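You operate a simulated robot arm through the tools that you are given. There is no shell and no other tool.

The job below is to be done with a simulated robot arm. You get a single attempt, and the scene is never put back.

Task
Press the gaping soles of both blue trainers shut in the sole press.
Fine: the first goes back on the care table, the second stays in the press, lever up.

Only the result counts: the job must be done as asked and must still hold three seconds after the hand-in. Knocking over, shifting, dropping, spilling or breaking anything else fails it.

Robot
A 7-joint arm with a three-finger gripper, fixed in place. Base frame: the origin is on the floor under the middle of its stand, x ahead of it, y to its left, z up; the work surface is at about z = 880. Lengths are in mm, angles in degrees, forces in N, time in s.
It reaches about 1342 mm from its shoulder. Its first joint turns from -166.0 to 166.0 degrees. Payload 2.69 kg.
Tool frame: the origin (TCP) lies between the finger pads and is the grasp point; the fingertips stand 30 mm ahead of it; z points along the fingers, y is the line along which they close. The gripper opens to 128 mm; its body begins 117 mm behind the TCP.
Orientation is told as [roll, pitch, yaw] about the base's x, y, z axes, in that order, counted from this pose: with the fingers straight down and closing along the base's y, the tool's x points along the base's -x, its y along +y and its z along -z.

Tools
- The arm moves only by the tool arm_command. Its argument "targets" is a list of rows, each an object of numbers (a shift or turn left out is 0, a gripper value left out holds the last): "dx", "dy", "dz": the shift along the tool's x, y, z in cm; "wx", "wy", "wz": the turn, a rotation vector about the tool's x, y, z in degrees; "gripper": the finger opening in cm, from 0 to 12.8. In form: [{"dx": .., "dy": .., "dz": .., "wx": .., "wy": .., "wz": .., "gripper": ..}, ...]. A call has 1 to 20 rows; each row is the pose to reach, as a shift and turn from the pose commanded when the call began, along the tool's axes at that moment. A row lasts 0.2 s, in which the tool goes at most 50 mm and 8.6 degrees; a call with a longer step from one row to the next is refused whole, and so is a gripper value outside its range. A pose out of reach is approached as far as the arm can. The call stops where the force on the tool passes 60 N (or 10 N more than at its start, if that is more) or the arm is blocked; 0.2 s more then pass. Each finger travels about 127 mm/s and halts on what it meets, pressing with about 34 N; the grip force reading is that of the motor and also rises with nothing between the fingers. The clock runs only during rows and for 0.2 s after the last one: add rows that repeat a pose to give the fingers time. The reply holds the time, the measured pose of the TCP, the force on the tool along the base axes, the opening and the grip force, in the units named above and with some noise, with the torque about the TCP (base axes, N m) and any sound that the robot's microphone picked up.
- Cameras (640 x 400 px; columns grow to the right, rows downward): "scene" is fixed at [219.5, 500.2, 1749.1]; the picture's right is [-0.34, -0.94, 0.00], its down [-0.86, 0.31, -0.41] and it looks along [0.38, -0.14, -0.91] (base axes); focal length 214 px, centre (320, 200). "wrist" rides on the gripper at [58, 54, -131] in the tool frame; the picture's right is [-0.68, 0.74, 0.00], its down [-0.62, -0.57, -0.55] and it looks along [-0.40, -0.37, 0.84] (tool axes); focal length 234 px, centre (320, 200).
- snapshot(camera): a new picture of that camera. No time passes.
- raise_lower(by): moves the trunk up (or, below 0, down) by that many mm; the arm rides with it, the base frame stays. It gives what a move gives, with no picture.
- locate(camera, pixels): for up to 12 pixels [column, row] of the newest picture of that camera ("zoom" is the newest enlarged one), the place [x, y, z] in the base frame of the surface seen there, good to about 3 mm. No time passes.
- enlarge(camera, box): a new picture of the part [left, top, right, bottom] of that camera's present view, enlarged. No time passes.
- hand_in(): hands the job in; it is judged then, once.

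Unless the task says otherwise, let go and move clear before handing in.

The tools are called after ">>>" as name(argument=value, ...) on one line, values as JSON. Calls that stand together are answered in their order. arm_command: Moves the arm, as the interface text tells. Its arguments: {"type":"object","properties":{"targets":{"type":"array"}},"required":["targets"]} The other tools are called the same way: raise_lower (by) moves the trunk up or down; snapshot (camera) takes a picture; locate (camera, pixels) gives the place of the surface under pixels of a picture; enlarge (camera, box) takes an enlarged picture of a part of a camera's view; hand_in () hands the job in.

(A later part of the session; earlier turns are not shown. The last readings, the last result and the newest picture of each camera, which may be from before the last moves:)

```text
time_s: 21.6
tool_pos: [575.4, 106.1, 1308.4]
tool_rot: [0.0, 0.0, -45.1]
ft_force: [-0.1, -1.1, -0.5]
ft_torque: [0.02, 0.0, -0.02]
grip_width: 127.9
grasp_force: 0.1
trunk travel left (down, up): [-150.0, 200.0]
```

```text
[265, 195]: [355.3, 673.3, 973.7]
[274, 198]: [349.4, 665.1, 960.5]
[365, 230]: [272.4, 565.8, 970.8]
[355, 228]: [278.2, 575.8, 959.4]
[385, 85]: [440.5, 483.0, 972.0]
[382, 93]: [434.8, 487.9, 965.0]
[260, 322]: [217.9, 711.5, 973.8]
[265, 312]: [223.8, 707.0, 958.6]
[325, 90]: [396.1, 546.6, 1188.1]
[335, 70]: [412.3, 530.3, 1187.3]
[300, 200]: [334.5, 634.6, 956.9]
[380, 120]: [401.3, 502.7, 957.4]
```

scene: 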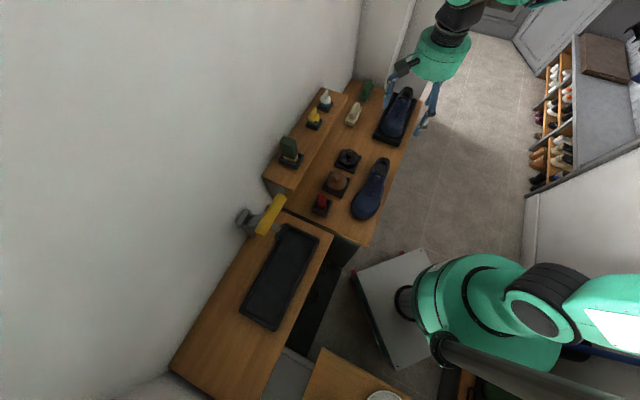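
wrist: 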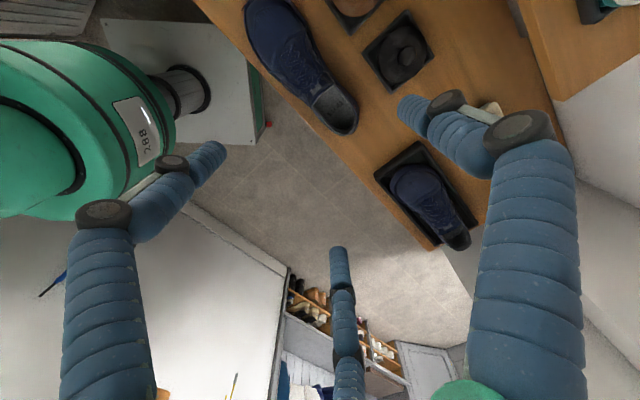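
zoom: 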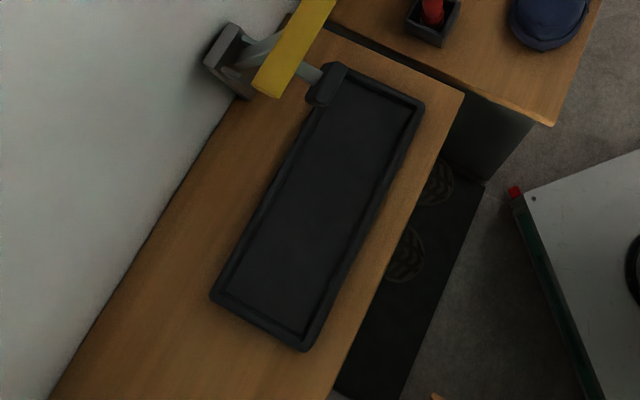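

The bed interior is about n 604–716, t −341…−38 (112 × 303 mm), so the 296 mm shoe just fits lengthwise. I'll now descend over the shoe's waist/heel (n=469, t=331) with fingers wide, stopping with fingertips ~24 mm above the table.

>>> arm_command(targets=[{"dx": 0.085, "dy": -1.29, "dz": 3, "gripper": 12.8}, {"dx": 0.085, "dy": -1.29, "dz": 7.5}, {"dx": 0.085, "dy": -1.29, "dz": 12}, {"dx": 0.085, "dy": -1.29, "dz": 16.5}, {"dx": 0.085, "dy": -1.29, "dz": 21}, {"dx": 0.085, "dy": -1.29, "dz": 25}, {"dx": 0.085, "dy": -1.29, "dz": 28}, {"dx": 0.085, "dy": -1.29, "dz": 28}])

>>> snapshot(camera="wrist")

>>> enlarge(camera="scene", box=[310, 90, 450, 230])

```text
time_s: 23.4
tool_pos: [566.5, 100.9, 1028.8]
tool_rot: [-0.1, 0.1, -44.9]
ft_force: [0.0, -0.1, 0.1]
ft_torque: [0.01, 0.03, -0.01]
grip_width: 128.1
grasp_force: 0.0
trunk travel left (down, up): [-150.0, 200.0]
```

```text
taken
```

wrist: 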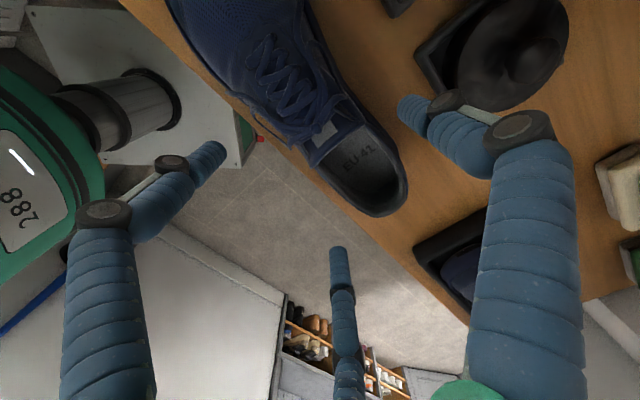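

```text
2.86 times, centred on (380, 160) of scene
```

zoom: 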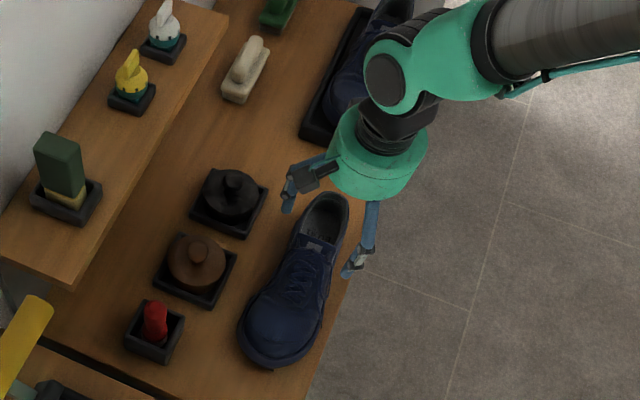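

The fingers line up on either side of the shoe with clear gaps. I'll nudge 3 mm toward me and finish the descent slowly.

>>> arm_command(targets=[{"dx": -0.18, "dy": -0.29, "dz": 2.5}, {"dx": -0.18, "dy": -0.29, "dz": 5}, {"dx": -0.18, "dy": -0.29, "dz": 7}, {"dx": -0.18, "dy": -0.29, "dz": 8.5}, {"dx": -0.18, "dy": -0.29, "dz": 9.45}, {"dx": -0.18, "dy": -0.29, "dz": 9.45}])

>>> snapshot(camera="wrist")

>>> enlarge(camera="scene", box=[330, 130, 420, 220])

```text
time_s: 24.8
tool_pos: [565.7, 97.1, 935.3]
tool_rot: [-0.1, 0.0, -45.1]
ft_force: [-0.4, -0.8, 0.3]
ft_torque: [-0.02, 0.02, 0.0]
grip_width: 128.1
grasp_force: 0.0
trunk travel left (down, up): [-150.0, 200.0]
```

```text
taken
```

wrist: 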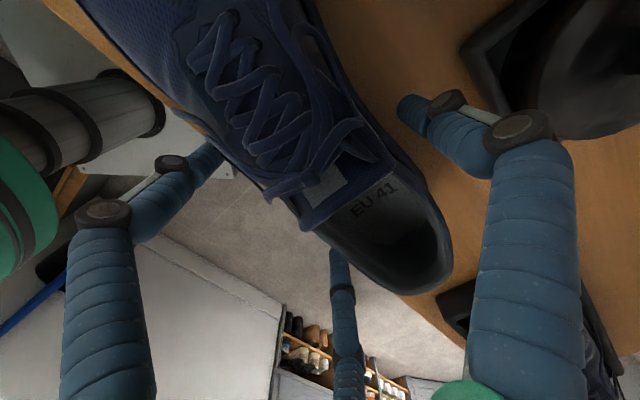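

```text
4.44 times, centred on (375, 175) of scene
```

zoom: 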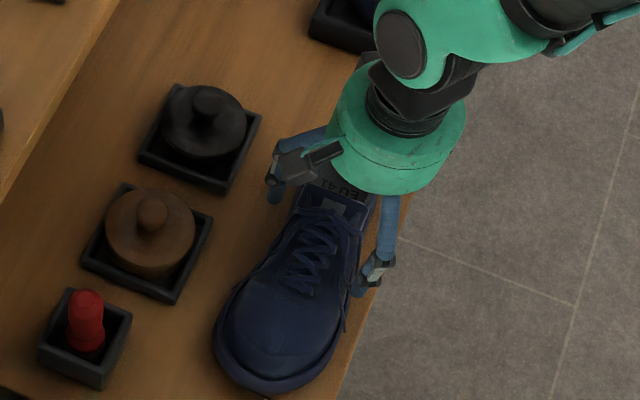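

No contact during descent; the fingers flank the shoe. I'll close gradually to grip it.

>>> arm_command(targets=[{"gripper": 11.5}, {"gripper": 10.5}, {"gripper": 9.5}, {"gripper": 8.5}, {"gripper": 7.5}, {"gripper": 6.5}, {"gripper": 6}, {"gripper": 6}])

>>> snapshot(camera="wrist")

>>> enlarge(camera="scene", box=[330, 130, 420, 220])

```text
time_s: 26.6
tool_pos: [566.7, 95.3, 936.9]
tool_rot: [0.0, -0.1, -44.9]
ft_force: [-10.8, 1.1, 15.4]
ft_torque: [0.27, 1.5, 1.05]
grip_width: 100.4
grasp_force: 33.6
trunk travel left (down, up): [-150.0, 200.0]
```

```text
taken
```

wrist: 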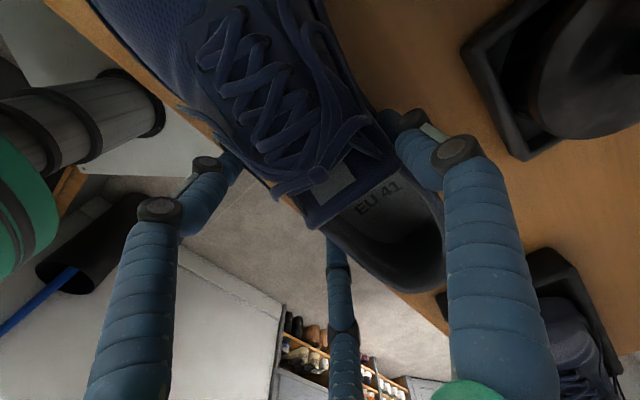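

```text
4.44 times, centred on (375, 175) of scene
```

zoom: 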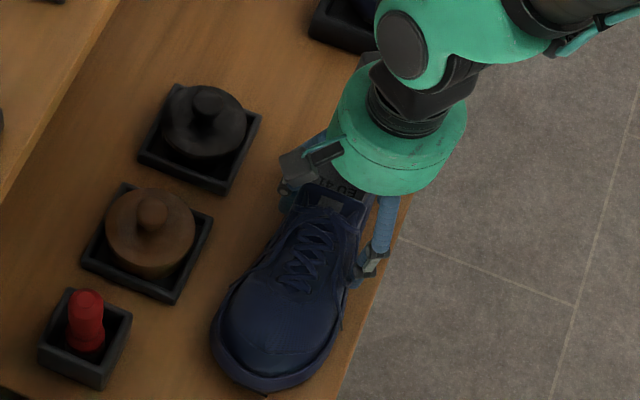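

The shoe is gripped (width 100, 34 N). I'll lift gently and check that it stays level.

>>> arm_command(targets=[{"dz": -0.5}, {"dz": -1.2}, {"dz": -2.5}, {"dz": -4}, {"dz": -6}, {"dz": -8}, {"dz": -8}])

>>> snapshot(camera="wrist")

>>> enlarge(camera="scene", box=[330, 110, 430, 230])

```text
time_s: 28.2
tool_pos: [567.4, 95.4, 1015.3]
tool_rot: [-0.2, 0.1, -45.0]
ft_force: [-0.3, 0.3, -2.5]
ft_torque: [-0.12, -0.06, -0.04]
grip_width: 93.2
grasp_force: 33.7
trunk travel left (down, up): [-150.0, 200.0]
```

```text
taken
```

wrist: 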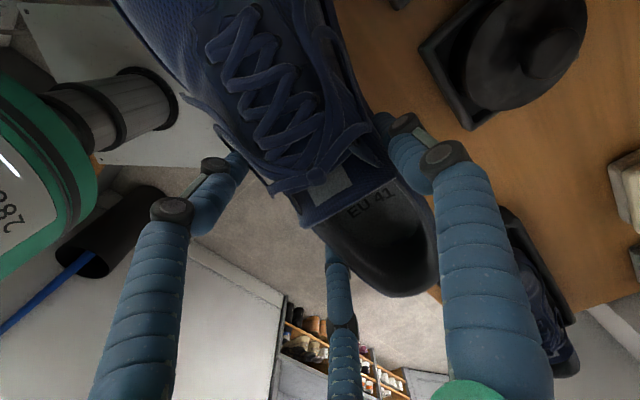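

```text
3.33 times, centred on (380, 170) of scene
```

zoom: 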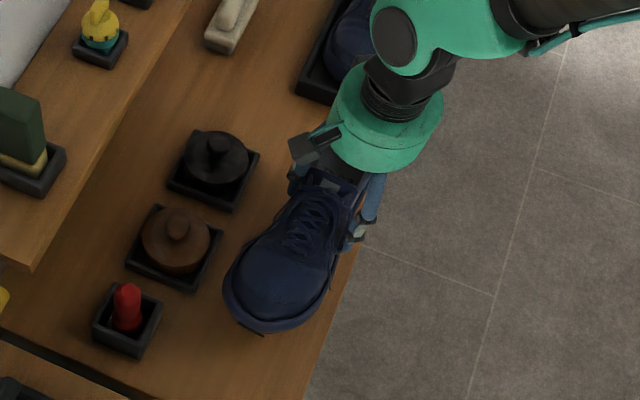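

The shoe is off the table (≈2.5 N weight) but the width shrank to 93, so I'll measure the shoe's pose in the hand.

>>> locate(camera="zoom", pixels=[[262, 322], [232, 310], [310, 315], [228, 285], [335, 270], [285, 270], [300, 235], [262, 295], [270, 328], [285, 250]])

>>> locate(camera="wrist", pixels=[[400, 294], [435, 265], [320, 235], [425, 215], [410, 285], [370, 275], [375, 210], [230, 100], [180, 60], [290, 30]])

```text
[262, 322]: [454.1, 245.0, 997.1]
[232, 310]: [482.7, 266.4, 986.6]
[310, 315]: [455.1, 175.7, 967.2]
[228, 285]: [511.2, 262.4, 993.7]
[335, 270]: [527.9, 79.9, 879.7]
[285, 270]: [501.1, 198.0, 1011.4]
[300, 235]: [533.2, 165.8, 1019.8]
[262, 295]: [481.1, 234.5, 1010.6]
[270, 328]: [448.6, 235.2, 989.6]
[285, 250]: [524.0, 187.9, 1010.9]
```

```text
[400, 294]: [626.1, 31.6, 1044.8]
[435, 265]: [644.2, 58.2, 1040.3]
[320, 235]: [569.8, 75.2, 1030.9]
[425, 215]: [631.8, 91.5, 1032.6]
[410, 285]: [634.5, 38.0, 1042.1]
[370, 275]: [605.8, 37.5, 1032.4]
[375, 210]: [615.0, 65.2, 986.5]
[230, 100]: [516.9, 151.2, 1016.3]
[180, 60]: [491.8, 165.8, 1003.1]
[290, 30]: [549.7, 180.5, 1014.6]
```

The shoe hangs nearly level, ~5 mm lower in the fingers, with its toe about 190 mm ahead of the tool axis. Before moving under the raised lever I'll measure how wide my wrist is, to keep it clear of the handle.

>>> locate(camera="zoom", pixels=[[393, 38], [375, 38], [412, 38], [345, 90], [440, 100], [415, 150], [340, 150], [370, 60], [460, 60], [300, 150], [330, 130], [400, 105]])

>>> enlarge(camera="scene", box=[360, 40, 520, 200])

```text
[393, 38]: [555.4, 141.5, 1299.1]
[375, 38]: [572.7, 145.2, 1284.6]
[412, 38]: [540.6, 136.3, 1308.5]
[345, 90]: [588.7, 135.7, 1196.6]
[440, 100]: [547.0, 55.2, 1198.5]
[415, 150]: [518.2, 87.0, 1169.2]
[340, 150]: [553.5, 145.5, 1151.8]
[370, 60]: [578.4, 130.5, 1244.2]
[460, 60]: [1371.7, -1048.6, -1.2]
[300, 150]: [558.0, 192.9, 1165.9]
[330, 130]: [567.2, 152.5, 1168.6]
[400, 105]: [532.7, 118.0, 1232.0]
```

```text
2.50 times, centred on (440, 120) of scene
```

zoom: 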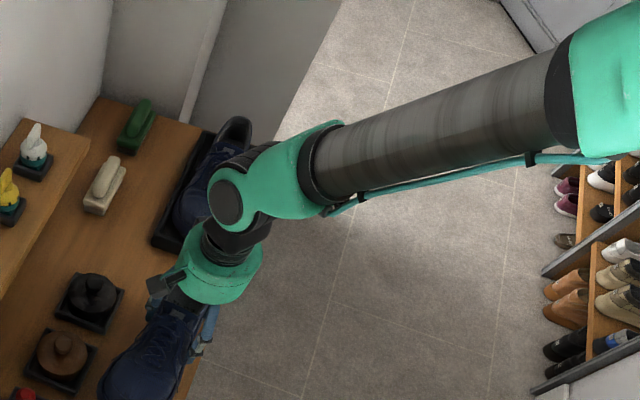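

The wrist joint sits ~284 mm above the TCP with ±50 mm half-width, which clears the handle's end by ~40 mm at the planned place. I'll check the forearm's slope so the swinging toe can't hit it.

>>> locate(camera="zoom", pixels=[[300, 180], [340, 165], [400, 150], [460, 125], [520, 105], [570, 90], [610, 80], [360, 200], [450, 175]])

>>> locate(camera="scene", pixels=[[500, 310], [530, 300], [480, 270], [580, 300], [460, 300], [550, 270]])

>>> snapshot(camera="scene")

```text
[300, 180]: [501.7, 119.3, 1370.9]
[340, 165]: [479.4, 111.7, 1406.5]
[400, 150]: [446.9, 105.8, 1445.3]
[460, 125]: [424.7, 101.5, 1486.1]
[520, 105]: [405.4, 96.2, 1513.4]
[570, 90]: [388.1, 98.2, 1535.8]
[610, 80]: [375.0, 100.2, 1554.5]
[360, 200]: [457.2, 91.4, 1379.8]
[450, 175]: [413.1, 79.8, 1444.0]
```

```text
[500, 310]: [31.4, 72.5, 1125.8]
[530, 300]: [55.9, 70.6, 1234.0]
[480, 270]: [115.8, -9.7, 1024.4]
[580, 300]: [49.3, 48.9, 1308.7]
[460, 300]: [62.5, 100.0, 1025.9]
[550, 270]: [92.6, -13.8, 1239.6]
```

```text
taken
```

scene: 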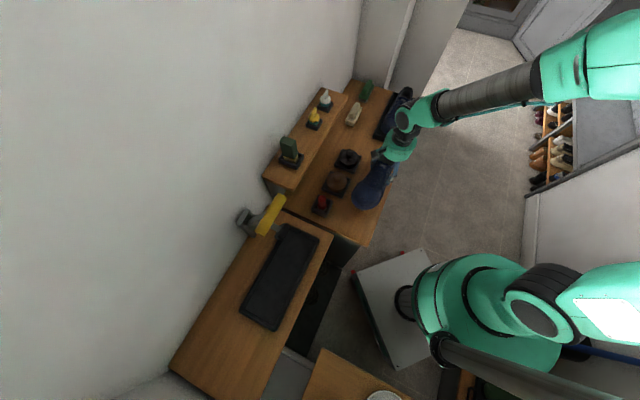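

The forearm climbs steeply away (elbow near z≈1550), so the toe can swing safely underneath. I'll raise to z≈1130 and carry the shoe in front of the press while turning the first 90°.

>>> arm_command(targets=[{"dz": -3.8}, {"dz": -7.6}, {"dz": -11.5}, {"dx": 2.18, "dy": 0.27, "dz": -11.5, "wz": -6.92}, {"dx": 4.37, "dy": 0.55, "dz": -11.5, "wz": -13.85}, {"dx": 6.55, "dy": 0.82, "dz": -11.5, "wz": -20.77}, {"dx": 8.74, "dy": 1.1, "dz": -11.5, "wz": -27.69}, {"dx": 10.92, "dy": 1.37, "dz": -11.5, "wz": -34.62}, {"dx": 13.1, "dy": 1.65, "dz": -11.5, "wz": -41.54}, {"dx": 15.29, "dy": 1.92, "dz": -11.5, "wz": -48.46}, {"dx": 17.47, "dy": 2.2, "dz": -11.5, "wz": -55.38}, {"dx": 19.65, "dy": 2.47, "dz": -11.5, "wz": -62.31}, {"dx": 21.84, "dy": 2.75, "dz": -11.5, "wz": -69.23}, {"dx": 24.02, "dy": 3.02, "dz": -11.5, "wz": -76.15}, {"dx": 26.21, "dy": 3.3, "dz": -11.5, "wz": -83.08}, {"dx": 28.39, "dy": 3.57, "dz": -11.5, "wz": -90}, {"dx": 28.39, "dy": 3.57, "dz": -11.5, "wz": -90}])

>>> snapshot(camera="scene")

>>> snapshot(camera="wrist")

```text
time_s: 31.8
tool_pos: [388.9, 320.2, 1128.3]
tool_rot: [-0.1, 0.2, 45.1]
ft_force: [-0.1, -0.1, -3.3]
ft_torque: [0.06, -0.13, -0.02]
grip_width: 93.0
grasp_force: 34.0
trunk travel left (down, up): [-150.0, 200.0]
```

```text
taken
```

scene: 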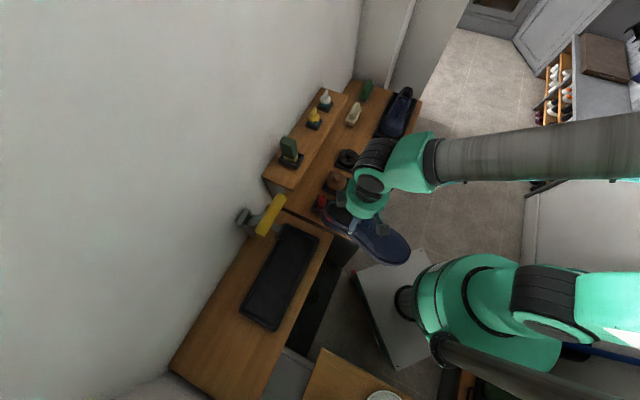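

```text
taken
```

wrist: 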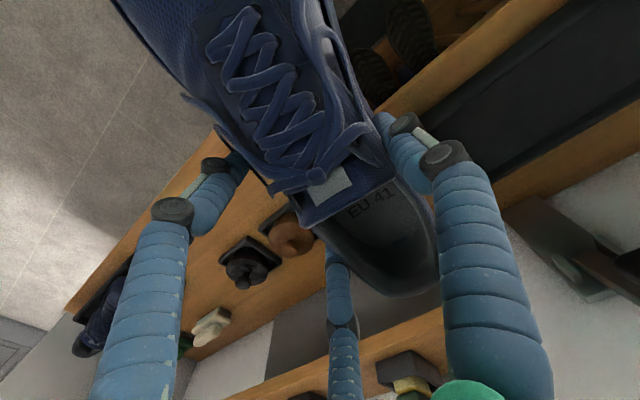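

The grip is stable (93.0 mm) and the shoe's toe shows in the scene view at (395,262). I'll measure it in the hand here.

>>> enlarge(camera="scene", box=[300, 180, 420, 280])

```text
4.00 times, centred on (360, 230) of scene
```

zoom: 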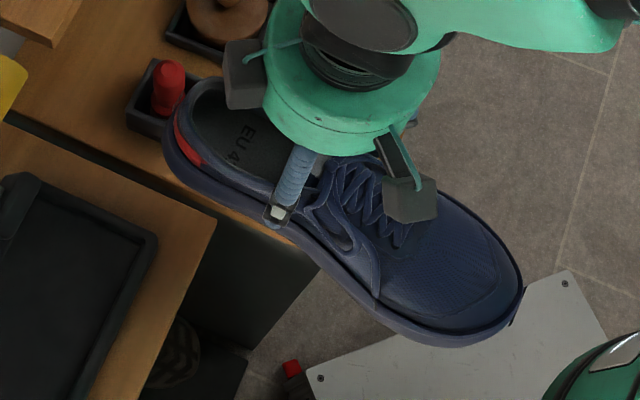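

>>> locate(camera="zoom", pixels=[[523, 288], [517, 275], [510, 318], [480, 340], [440, 345], [470, 210], [390, 325], [165, 145], [175, 110], [200, 85], [185, 175], [245, 215]])

>>> locate(camera="zoom", pixels=[[515, 265], [490, 235], [500, 290], [460, 280], [420, 290], [400, 260], [166, 155], [170, 130], [178, 150], [520, 300], [455, 335], [310, 255]])

```text
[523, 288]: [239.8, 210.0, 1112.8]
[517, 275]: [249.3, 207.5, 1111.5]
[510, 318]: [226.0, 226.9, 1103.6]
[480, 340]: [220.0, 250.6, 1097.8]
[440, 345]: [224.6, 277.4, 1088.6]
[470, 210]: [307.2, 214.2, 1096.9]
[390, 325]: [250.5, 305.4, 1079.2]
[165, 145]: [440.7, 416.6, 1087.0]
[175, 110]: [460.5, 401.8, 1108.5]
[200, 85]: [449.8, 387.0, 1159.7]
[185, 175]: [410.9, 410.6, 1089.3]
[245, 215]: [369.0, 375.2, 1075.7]
```

```text
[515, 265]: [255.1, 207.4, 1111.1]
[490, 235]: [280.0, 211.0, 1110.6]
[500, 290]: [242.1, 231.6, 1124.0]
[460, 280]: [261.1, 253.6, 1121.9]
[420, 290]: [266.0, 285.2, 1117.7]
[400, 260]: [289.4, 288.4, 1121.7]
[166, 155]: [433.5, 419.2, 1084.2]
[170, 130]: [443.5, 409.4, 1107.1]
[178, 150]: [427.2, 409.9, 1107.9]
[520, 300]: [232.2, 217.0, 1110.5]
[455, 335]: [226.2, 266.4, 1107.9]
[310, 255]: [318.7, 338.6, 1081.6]
```

The in-hand shoe is ~293–296 mm long with the toe ~188 mm ahead of the tool, and it is yawed ~3° in the grasp. I'll finish the turn to bring it in front of the bed, then fine-tune by comparing against the rim.

>>> arm_command(targets=[{"dx": -0.3, "dy": 2.16, "wz": -6.92}, {"dx": -0.59, "dy": 4.32, "wz": -13.85}, {"dx": -0.89, "dy": 6.47, "wz": -20.77}, {"dx": -1.19, "dy": 8.63, "wz": -27.69}, {"dx": -1.48, "dy": 10.79, "wz": -34.62}, {"dx": -1.78, "dy": 12.95, "wz": -41.54}, {"dx": -2.08, "dy": 15.11, "wz": -48.46}, {"dx": -2.38, "dy": 17.27, "wz": -55.38}, {"dx": -2.67, "dy": 19.43, "wz": -62.31}, {"dx": -2.97, "dy": 21.58, "wz": -69.23}, {"dx": -3.27, "dy": 23.74, "wz": -76.15}, {"dx": -3.56, "dy": 25.9, "wz": -83.08}, {"dx": -3.86, "dy": 28.06, "wz": -91.5}, {"dx": -3.86, "dy": 28.06, "wz": -93.3}, {"dx": -3.86, "dy": 28.06, "wz": -93.3}])

>>> snapshot(camera="scene")

>>> snapshot(camera="wrist")

```text
time_s: 35.0
tool_pos: [221.0, 546.1, 1129.2]
tool_rot: [0.1, 0.0, 138.0]
ft_force: [0.2, 0.7, -2.5]
ft_torque: [0.11, 0.06, 0.0]
grip_width: 93.3
grasp_force: 34.1
trunk travel left (down, up): [-150.0, 200.0]
```

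```text
taken
```

scene: 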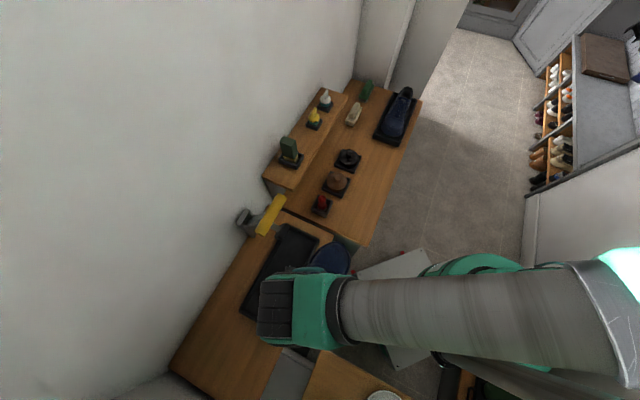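

```text
taken
```

wrist: 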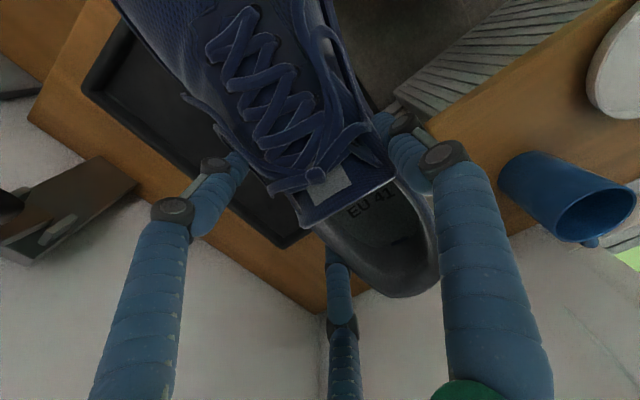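

The shoe is now parallel to the bed with its toe toward the lever end (scene 328,258). I'll lower so the sole is ~27 mm above the rim, then slide it in over the bed under the raised pad.

>>> arm_command(targets=[{"dz": 2.5}, {"dz": 5}, {"dz": 6.9}, {"dx": 0.12, "dy": -2.2, "dz": 6.9}, {"dx": 0.24, "dy": -4.6, "dz": 6.9}, {"dx": 0.37, "dy": -7.0, "dz": 6.9}, {"dx": 0.48, "dy": -9.2, "dz": 6.9}, {"dx": 0.6, "dy": -11.4, "dz": 6.9}, {"dx": 0.67, "dy": -12.78, "dz": 6.9}, {"dx": 0.67, "dy": -12.78, "dz": 6.9}])

>>> snapshot(camera="scene")

>>> snapshot(camera="wrist")

>>> enlarge(camera="scene", box=[220, 190, 350, 340])

```text
time_s: 37.2
tool_pos: [311.3, 640.2, 1060.8]
tool_rot: [0.1, 0.0, 138.2]
ft_force: [0.1, 0.3, -3.4]
ft_torque: [0.13, 0.03, -0.04]
grip_width: 92.8
grasp_force: 33.9
trunk travel left (down, up): [-150.0, 200.0]
```

```text
taken
```

scene: 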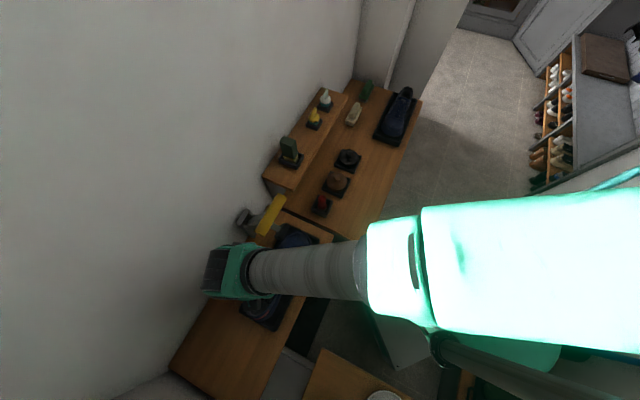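

```text
taken
```

wrist: 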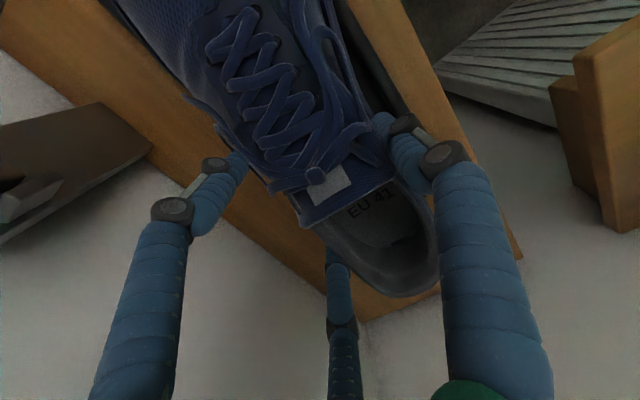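

```text
2.67 times, centred on (285, 265) of scene
```

zoom: 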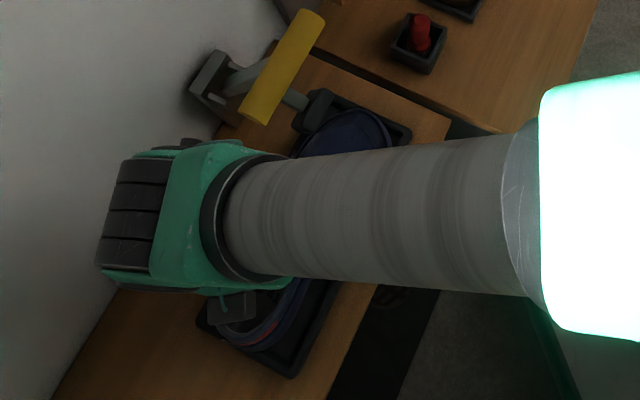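

Both ends are visible around the forearm: toe at zoom (350,115) and heel at zoom (265,345). I'll zoom on each end and measure them against the rim.

>>> enlarge(camera="scene", box=[270, 220, 325, 255])

>>> enlarge(camera="scene", box=[230, 290, 300, 335])

```text
11.43 times, centred on (298, 238) of scene
```

zoom: 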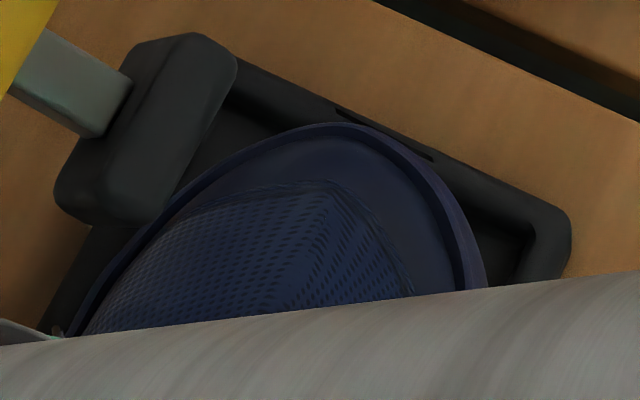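

```text
8.89 times, centred on (265, 312) of scene
```

zoom: 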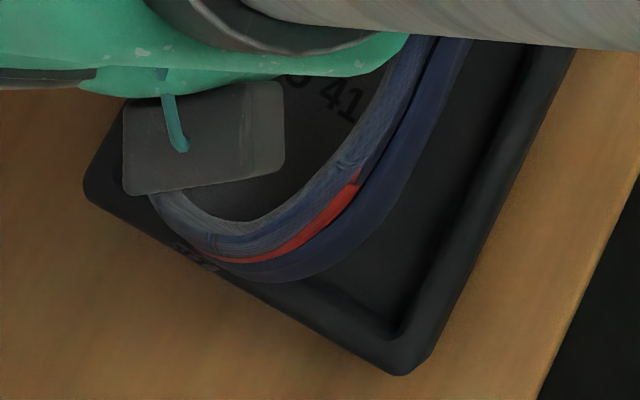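

>>> locate(camera="zoom", pixels=[[240, 277], [270, 281], [310, 275], [370, 225], [420, 140], [455, 70], [200, 262], [175, 240], [330, 320], [335, 300], [415, 325], [480, 200]])

>>> enlarge(camera="scene", box=[270, 220, 325, 255])

>>> locate(camera="zoom", pixels=[[345, 125], [380, 133], [310, 130], [415, 165], [450, 210], [475, 260], [430, 155], [390, 145], [560, 220], [530, 255], [290, 90], [280, 105]])

```text
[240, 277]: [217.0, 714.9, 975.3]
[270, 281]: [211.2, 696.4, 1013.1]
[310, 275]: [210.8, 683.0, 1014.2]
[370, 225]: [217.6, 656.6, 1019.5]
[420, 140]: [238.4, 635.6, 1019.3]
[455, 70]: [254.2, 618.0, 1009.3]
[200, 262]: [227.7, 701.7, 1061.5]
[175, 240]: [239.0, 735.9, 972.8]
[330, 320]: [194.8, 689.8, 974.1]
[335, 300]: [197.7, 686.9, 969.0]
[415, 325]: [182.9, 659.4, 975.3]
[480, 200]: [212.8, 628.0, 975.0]
```

```text
11.43 times, centred on (298, 238) of scene
```

zoom: 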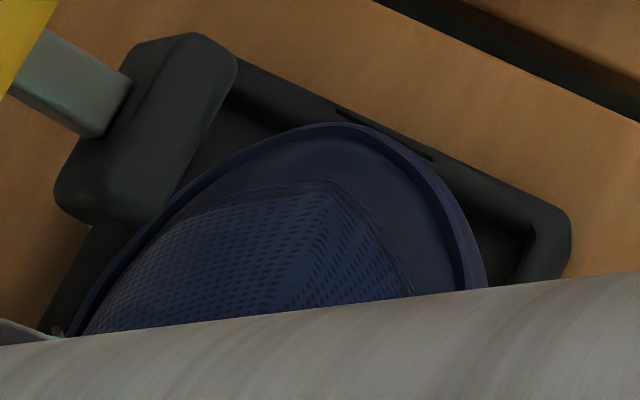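

```text
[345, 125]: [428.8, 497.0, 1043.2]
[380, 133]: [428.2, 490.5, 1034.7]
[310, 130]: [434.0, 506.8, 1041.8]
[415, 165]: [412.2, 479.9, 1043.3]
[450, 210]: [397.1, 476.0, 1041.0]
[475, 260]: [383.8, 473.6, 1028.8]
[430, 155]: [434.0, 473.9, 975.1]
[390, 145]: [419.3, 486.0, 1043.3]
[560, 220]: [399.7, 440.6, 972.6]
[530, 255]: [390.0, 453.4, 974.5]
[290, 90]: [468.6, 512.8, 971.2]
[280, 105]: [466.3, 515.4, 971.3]
```

>>> enlarge(camera="scene", box=[235, 300, 285, 332])

```text
12.50 times, centred on (260, 316) of scene
```

zoom: 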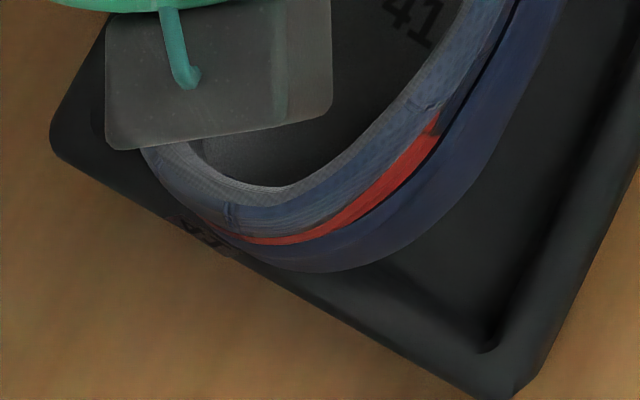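

>>> locate(camera="zoom", pixels=[[240, 248], [260, 258], [280, 264], [300, 268], [330, 268], [360, 261], [400, 240], [450, 195], [500, 125], [530, 60], [170, 185], [215, 230]])

>>> locate(camera="wrist", pixels=[[405, 297], [430, 285], [370, 285], [440, 260], [380, 110], [365, 70], [350, 40], [120, 30], [150, 70]])

```text
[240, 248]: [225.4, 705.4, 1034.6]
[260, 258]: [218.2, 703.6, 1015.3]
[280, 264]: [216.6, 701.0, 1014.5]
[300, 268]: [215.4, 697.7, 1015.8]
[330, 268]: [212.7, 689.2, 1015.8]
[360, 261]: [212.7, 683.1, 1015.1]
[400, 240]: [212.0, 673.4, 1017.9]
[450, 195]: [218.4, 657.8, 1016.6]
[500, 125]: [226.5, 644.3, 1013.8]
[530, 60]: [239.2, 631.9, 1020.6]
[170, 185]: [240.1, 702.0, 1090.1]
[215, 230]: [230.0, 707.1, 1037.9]
```

```text
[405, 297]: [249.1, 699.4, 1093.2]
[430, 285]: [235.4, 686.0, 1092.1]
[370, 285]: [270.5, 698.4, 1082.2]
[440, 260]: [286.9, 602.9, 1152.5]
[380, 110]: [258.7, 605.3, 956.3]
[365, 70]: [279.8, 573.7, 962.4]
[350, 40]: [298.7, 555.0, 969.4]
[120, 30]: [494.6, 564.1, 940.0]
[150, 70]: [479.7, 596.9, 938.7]
```

The heel tip is at t≈−343 and the toe lip at −44, with the forefoot about 15 mm too far toward me. I'll shift +5 mm toward the toe end and +15 mm toward the wall, then re-measure.

>>> arm_command(targets=[{"dx": 0.29, "dy": -0.74}, {"dx": 0.58, "dy": -1.47}, {"dx": 0.58, "dy": -1.47}])

>>> enlarge(camera="scene", box=[235, 300, 285, 332])

>>> locate(camera="zoom", pixels=[[240, 240], [260, 250], [280, 256], [300, 258], [330, 255], [400, 220], [450, 175], [500, 110], [350, 290], [420, 330], [560, 200], [340, 270]])

>>> enlarge(camera="scene", box=[270, 220, 325, 255])

>>> snapshot(camera="wrist")

```text
time_s: 38.0
tool_pos: [324.7, 646.0, 1060.3]
tool_rot: [0.1, 0.0, 138.3]
ft_force: [-0.6, -0.2, -3.1]
ft_torque: [0.14, 0.05, 0.01]
grip_width: 93.2
grasp_force: 33.8
trunk travel left (down, up): [-150.0, 200.0]
```

```text
12.50 times, centred on (260, 316) of scene
```

zoom: 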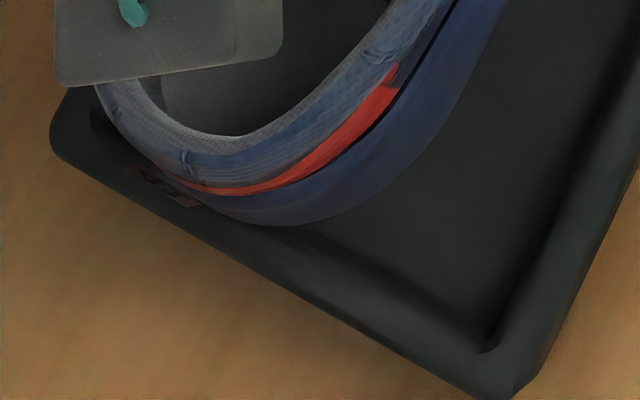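

```text
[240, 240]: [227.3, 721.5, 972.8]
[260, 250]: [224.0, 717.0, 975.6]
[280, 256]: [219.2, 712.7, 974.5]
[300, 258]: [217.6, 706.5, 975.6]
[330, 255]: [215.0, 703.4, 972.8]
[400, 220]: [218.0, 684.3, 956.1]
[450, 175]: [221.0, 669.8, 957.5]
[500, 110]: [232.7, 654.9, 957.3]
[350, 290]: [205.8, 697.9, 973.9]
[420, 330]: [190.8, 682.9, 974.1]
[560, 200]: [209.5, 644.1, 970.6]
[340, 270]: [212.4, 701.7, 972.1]
```

```text
11.43 times, centred on (298, 238) of scene
```

zoom: 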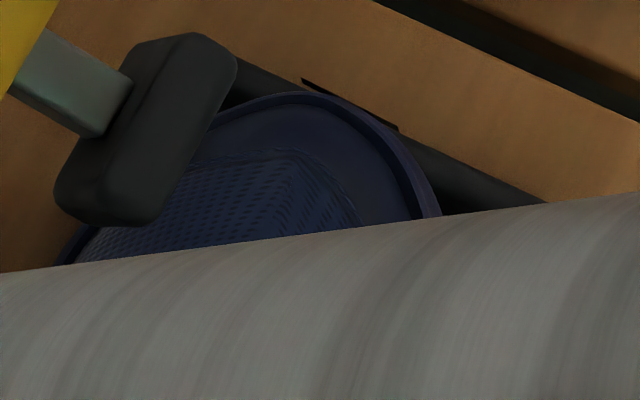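

```text
taken
```

wrist: 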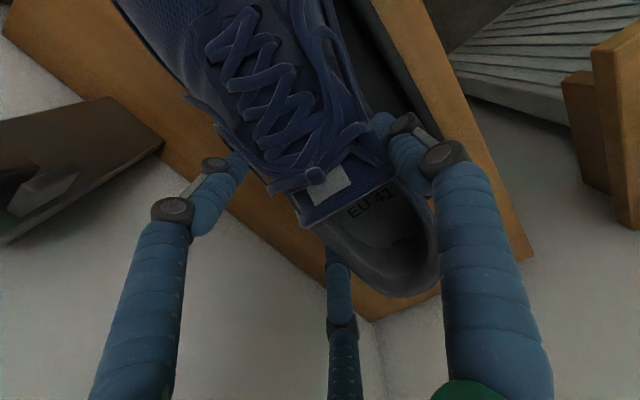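

The heel tip now falls inside the rim line, and a thin dark strip at the toe front (zoom 350,105) moves with the shoe. I'll measure the strip and outlines again.

>>> locate(camera="zoom", pixels=[[350, 105], [320, 90], [385, 122], [300, 97], [340, 103], [365, 118], [400, 145], [425, 190], [435, 212], [420, 160], [480, 190], [265, 90]])

>>> enlarge(camera="scene", box=[235, 300, 285, 332])

>>> locate(camera="zoom", pixels=[[210, 208], [235, 216], [260, 221], [285, 222], [310, 217], [340, 205], [390, 170], [430, 120], [470, 60], [180, 195], [150, 165], [120, 120]])

>>> locate(camera="wrist", pixels=[[370, 95], [352, 50], [345, 20], [385, 60], [400, 80], [180, 75], [160, 45], [205, 115], [230, 140], [300, 245], [375, 300], [310, 250]])

```text
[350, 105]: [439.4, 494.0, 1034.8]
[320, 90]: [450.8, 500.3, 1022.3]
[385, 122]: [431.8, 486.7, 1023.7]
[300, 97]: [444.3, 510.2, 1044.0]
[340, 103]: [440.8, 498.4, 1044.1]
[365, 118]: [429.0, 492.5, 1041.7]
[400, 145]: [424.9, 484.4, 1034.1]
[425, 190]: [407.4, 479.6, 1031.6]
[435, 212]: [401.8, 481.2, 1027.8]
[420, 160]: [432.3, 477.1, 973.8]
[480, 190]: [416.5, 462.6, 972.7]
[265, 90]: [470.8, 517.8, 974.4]
```

```text
12.50 times, centred on (260, 316) of scene
```

zoom: 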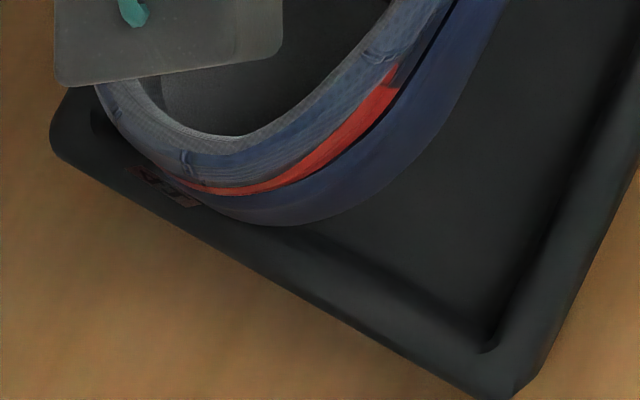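

```text
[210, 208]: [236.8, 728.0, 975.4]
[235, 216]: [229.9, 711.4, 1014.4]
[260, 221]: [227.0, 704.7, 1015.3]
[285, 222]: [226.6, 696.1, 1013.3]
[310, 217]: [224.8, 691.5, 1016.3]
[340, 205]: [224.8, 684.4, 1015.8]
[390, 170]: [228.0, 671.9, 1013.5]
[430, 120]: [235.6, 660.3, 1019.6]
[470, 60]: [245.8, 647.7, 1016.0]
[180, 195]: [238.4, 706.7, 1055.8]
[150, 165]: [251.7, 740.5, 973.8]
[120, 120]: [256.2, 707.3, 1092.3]
```

```text
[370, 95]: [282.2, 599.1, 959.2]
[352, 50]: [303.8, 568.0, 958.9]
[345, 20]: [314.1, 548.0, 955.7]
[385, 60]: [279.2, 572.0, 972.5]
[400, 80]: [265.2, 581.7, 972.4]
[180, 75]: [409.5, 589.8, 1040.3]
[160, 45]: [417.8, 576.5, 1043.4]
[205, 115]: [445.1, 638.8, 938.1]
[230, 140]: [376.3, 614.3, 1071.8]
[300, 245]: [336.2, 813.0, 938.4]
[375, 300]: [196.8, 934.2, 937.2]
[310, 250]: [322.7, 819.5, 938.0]
```

>>> enlarge(camera="wrist", box=[280, 0, 400, 75])

>>> locate(camera="zoom", pixels=[[275, 30], [285, 70], [310, 120], [330, 180], [260, 10], [300, 20], [320, 60], [350, 110], [400, 60], [430, 100], [250, 40], [340, 250]])

```text
5.33 times, centred on (340, 38) of wrist
```

zoom: 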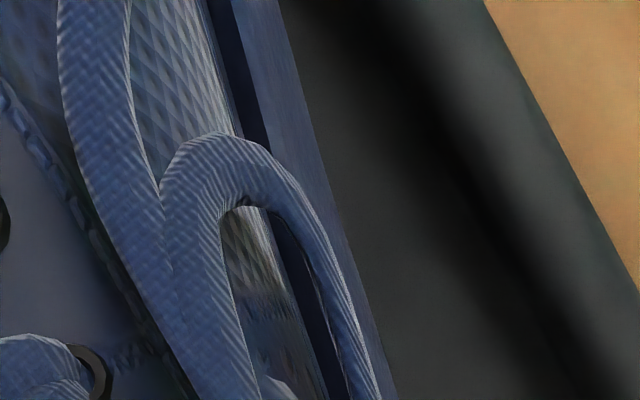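

```text
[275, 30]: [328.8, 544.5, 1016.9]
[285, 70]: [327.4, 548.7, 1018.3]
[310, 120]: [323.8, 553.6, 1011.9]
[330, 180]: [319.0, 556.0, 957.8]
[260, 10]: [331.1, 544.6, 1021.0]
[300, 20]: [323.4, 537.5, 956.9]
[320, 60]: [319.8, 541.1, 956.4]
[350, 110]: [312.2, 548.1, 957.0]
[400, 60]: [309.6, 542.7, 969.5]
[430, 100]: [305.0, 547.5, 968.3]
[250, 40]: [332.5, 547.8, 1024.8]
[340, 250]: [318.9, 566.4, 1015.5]
```

The forefoot sits at n≈606–707, so I'll shift 4 mm more toward the wall and 1 mm toward the toe end, then lower in small steps watching the force.

>>> arm_command(targets=[{"dx": 0.12, "dy": -0.4}, {"dx": 0.12, "dy": -0.4, "dz": 0.8}, {"dx": 0.12, "dy": -0.4, "dz": 1.6}, {"dx": 0.12, "dy": -0.4, "dz": 2.4}, {"dx": 0.12, "dy": -0.4, "dz": 2.4}])

>>> enlarge(camera="scene", box=[270, 220, 325, 255])

>>> enlarge(camera="scene", box=[235, 300, 285, 332])

```text
time_s: 39.2
tool_pos: [327.3, 648.7, 1037.4]
tool_rot: [0.0, -0.1, 138.2]
ft_force: [-0.4, -0.3, -3.0]
ft_torque: [0.11, 0.06, -0.04]
grip_width: 92.9
grasp_force: 34.0
trunk travel left (down, up): [-150.0, 200.0]
```

```text
11.43 times, centred on (298, 238) of scene
```

zoom: 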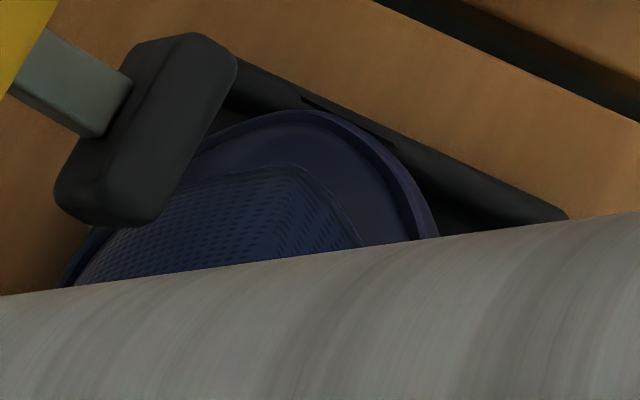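

```text
12.50 times, centred on (260, 316) of scene
```

zoom: 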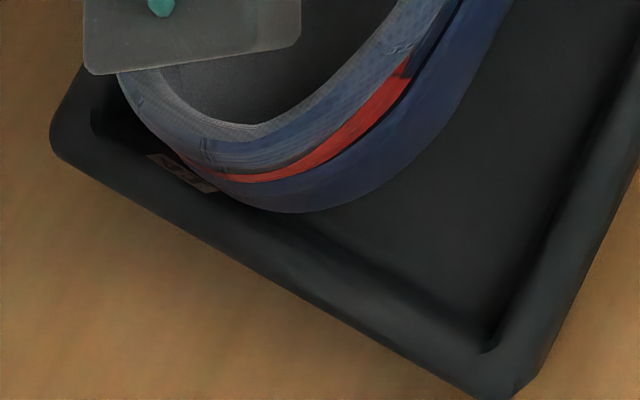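

Still free of contact (−3 N is just the weight) and the heel clears the rim's inner edge. I'll keep lowering in small steps.

>>> arm_command(targets=[{"dz": 0.4}, {"dz": 0.8}, {"dz": 0.8}])

>>> arm_command(targets=[{"dz": 0.3}, {"dz": 0.6}, {"dz": 0.6}])

```text
time_s: 40.0
tool_pos: [326.8, 648.6, 1031.8]
tool_rot: [-0.3, 0.0, 138.3]
ft_force: [-12.2, -0.9, 34.3]
ft_torque: [0.35, -0.57, -0.32]
grip_width: 93.6
grasp_force: 33.6
trunk travel left (down, up): [-150.0, 200.0]
```

```text
time_s: 40.6
tool_pos: [325.4, 648.8, 1030.3]
tool_rot: [-0.4, -0.2, 138.3]
ft_force: [-13.1, -18.9, 28.4]
ft_torque: [-0.13, 0.36, 0.05]
grip_width: 94.0
grasp_force: 33.8
trunk travel left (down, up): [-150.0, 200.0]
stopped in row 2: the force on the tool passed its limit at 64 N (the readings are from after the stop); the commanded pose is now the measured one
```

Contact came early at TCP z≈1031 (sole ≈ 969, just below the rim top), pushing me away from the wall. I'll look at where it touches before adjusting.

>>> enlarge(camera="scene", box=[270, 220, 325, 255])

>>> locate(camera="zoom", pixels=[[290, 120], [320, 118], [350, 130], [380, 150], [410, 185], [425, 215], [330, 110], [370, 133], [310, 102], [260, 130], [420, 165], [470, 190]])

>>> enlarge(camera="scene", box=[235, 290, 295, 332])

>>> snapshot(camera="wrist")

>>> enlarge(camera="wrist", box=[100, 0, 250, 150])

```text
11.43 times, centred on (298, 238) of scene
```

zoom: 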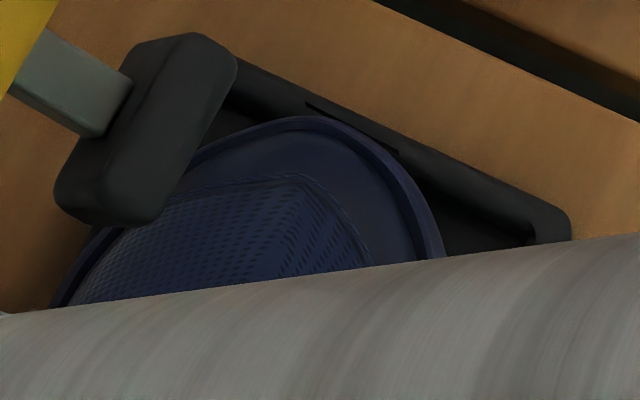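

```text
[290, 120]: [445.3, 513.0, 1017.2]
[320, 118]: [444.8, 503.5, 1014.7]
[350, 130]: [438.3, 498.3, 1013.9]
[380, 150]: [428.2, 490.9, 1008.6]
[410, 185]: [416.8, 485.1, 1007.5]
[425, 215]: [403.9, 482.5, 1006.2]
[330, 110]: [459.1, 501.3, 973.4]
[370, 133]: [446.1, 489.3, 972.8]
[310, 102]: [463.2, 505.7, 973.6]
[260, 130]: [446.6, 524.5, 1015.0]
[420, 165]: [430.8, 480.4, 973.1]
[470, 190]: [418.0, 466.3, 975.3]
```

```text
9.52 times, centred on (265, 311) of scene
```

zoom: 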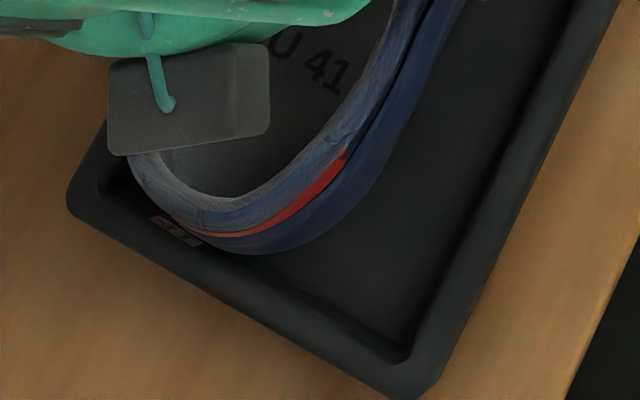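

```text
taken
```

wrist: 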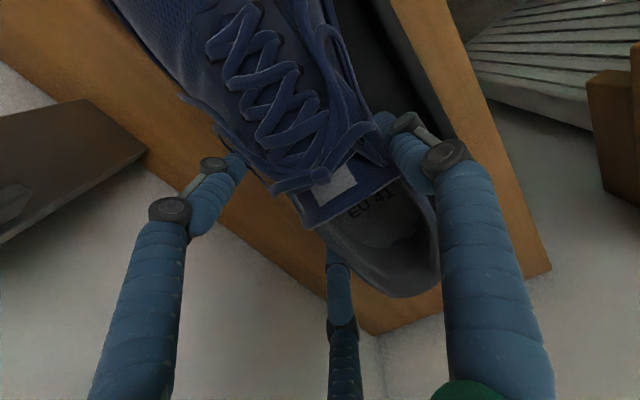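

```text
2.67 times, centred on (175, 75) of wrist
```

zoom: 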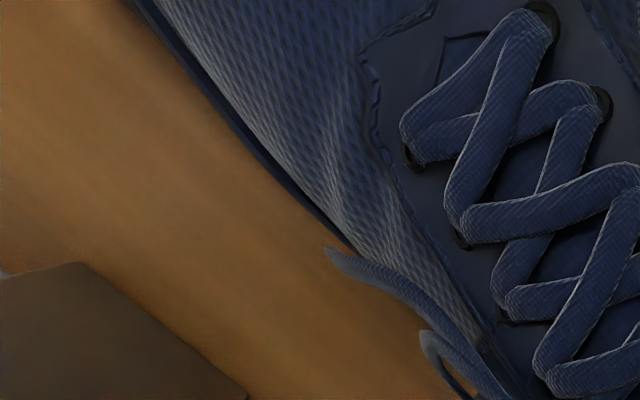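

>>> locate(camera="zoom", pixels=[[170, 40], [200, 85], [225, 112], [250, 142], [280, 175], [305, 203], [330, 232], [235, 110], [260, 140], [290, 175], [210, 110], [150, 10]])

>>> enlarge(camera="scene", box=[235, 290, 295, 332])

>>> locate(camera="zoom", pixels=[[210, 245], [230, 251], [250, 253], [270, 252], [300, 240], [340, 205], [380, 150], [420, 80], [450, 20], [300, 290], [240, 262], [150, 200]])

```text
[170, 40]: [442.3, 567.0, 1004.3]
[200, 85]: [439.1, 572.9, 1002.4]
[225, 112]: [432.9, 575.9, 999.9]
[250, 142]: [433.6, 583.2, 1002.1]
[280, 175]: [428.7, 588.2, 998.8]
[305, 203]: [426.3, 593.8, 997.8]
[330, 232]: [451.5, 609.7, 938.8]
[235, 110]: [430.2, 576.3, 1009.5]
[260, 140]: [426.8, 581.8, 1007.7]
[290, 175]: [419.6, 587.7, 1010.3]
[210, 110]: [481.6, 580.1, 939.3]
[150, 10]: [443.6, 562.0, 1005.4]
```

```text
9.52 times, centred on (265, 311) of scene
```

zoom: 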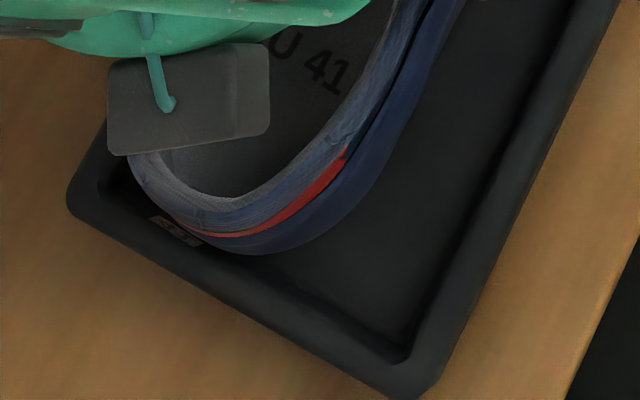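

```text
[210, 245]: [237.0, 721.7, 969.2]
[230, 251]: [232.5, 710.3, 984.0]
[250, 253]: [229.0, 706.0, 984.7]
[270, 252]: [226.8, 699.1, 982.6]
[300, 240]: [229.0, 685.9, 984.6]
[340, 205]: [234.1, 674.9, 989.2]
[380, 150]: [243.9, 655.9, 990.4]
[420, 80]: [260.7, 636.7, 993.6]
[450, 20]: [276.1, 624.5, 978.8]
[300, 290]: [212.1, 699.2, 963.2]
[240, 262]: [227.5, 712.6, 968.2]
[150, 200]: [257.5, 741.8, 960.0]
```

The wall-side sole edge is at n≈719–721 near t≈−115, beyond the bed's inner wall (716): I'm too close to the wall. I'll lift slightly off the rim and check the other edge.

>>> arm_command(targets=[{"dz": -0.5}, {"dz": -1.0}, {"dz": -1.0}])

>>> enlarge(camera="wrist", box=[270, 0, 390, 75])

>>> locate(camera="zoom", pixels=[[290, 10], [300, 40], [315, 80], [330, 120], [350, 180], [365, 230], [275, 10], [285, 40], [320, 20], [335, 60], [420, 60], [450, 60]])

>>> enlarge(camera="scene", box=[270, 220, 325, 255])

>>> locate(camera="zoom", pixels=[[85, 265], [75, 278], [65, 290], [60, 300], [100, 245], [435, 240], [430, 225], [440, 250], [290, 112], [320, 108], [350, 120], [380, 140]])

```text
time_s: 41.4
tool_pos: [326.0, 649.2, 1038.2]
tool_rot: [-0.1, -0.1, 138.4]
ft_force: [-0.2, -0.1, -2.6]
ft_torque: [0.15, 0.01, 0.04]
grip_width: 94.4
grasp_force: 34.3
trunk travel left (down, up): [-150.0, 200.0]
```

```text
5.33 times, centred on (330, 38) of wrist
```

zoom: 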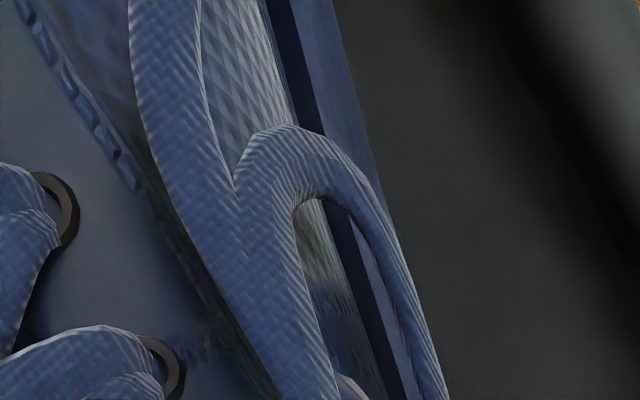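

```text
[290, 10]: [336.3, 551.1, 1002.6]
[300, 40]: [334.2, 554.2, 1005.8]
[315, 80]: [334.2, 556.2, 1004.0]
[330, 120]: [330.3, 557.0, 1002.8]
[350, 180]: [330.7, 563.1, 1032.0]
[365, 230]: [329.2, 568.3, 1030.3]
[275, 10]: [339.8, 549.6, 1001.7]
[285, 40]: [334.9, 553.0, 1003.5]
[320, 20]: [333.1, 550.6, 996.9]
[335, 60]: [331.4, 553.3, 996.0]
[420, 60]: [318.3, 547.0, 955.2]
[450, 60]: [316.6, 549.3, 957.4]
```

```text
11.43 times, centred on (298, 238) of scene
```

zoom: 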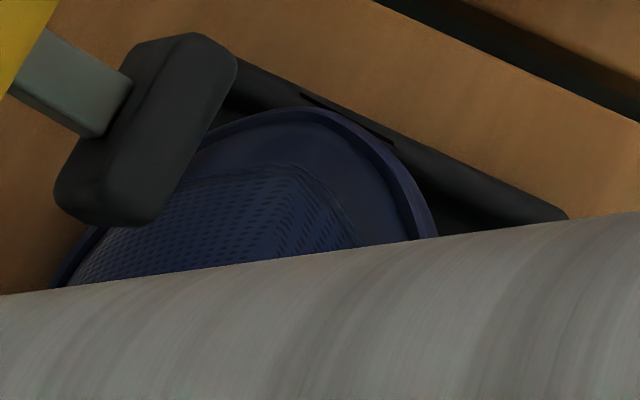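

```text
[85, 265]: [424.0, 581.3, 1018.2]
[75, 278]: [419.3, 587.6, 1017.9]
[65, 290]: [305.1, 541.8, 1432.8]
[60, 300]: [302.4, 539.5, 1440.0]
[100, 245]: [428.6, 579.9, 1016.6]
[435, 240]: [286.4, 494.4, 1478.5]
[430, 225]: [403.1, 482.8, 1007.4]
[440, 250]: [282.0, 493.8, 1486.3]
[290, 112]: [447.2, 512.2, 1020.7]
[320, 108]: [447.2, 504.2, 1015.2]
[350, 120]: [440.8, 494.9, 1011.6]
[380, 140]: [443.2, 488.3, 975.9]
```

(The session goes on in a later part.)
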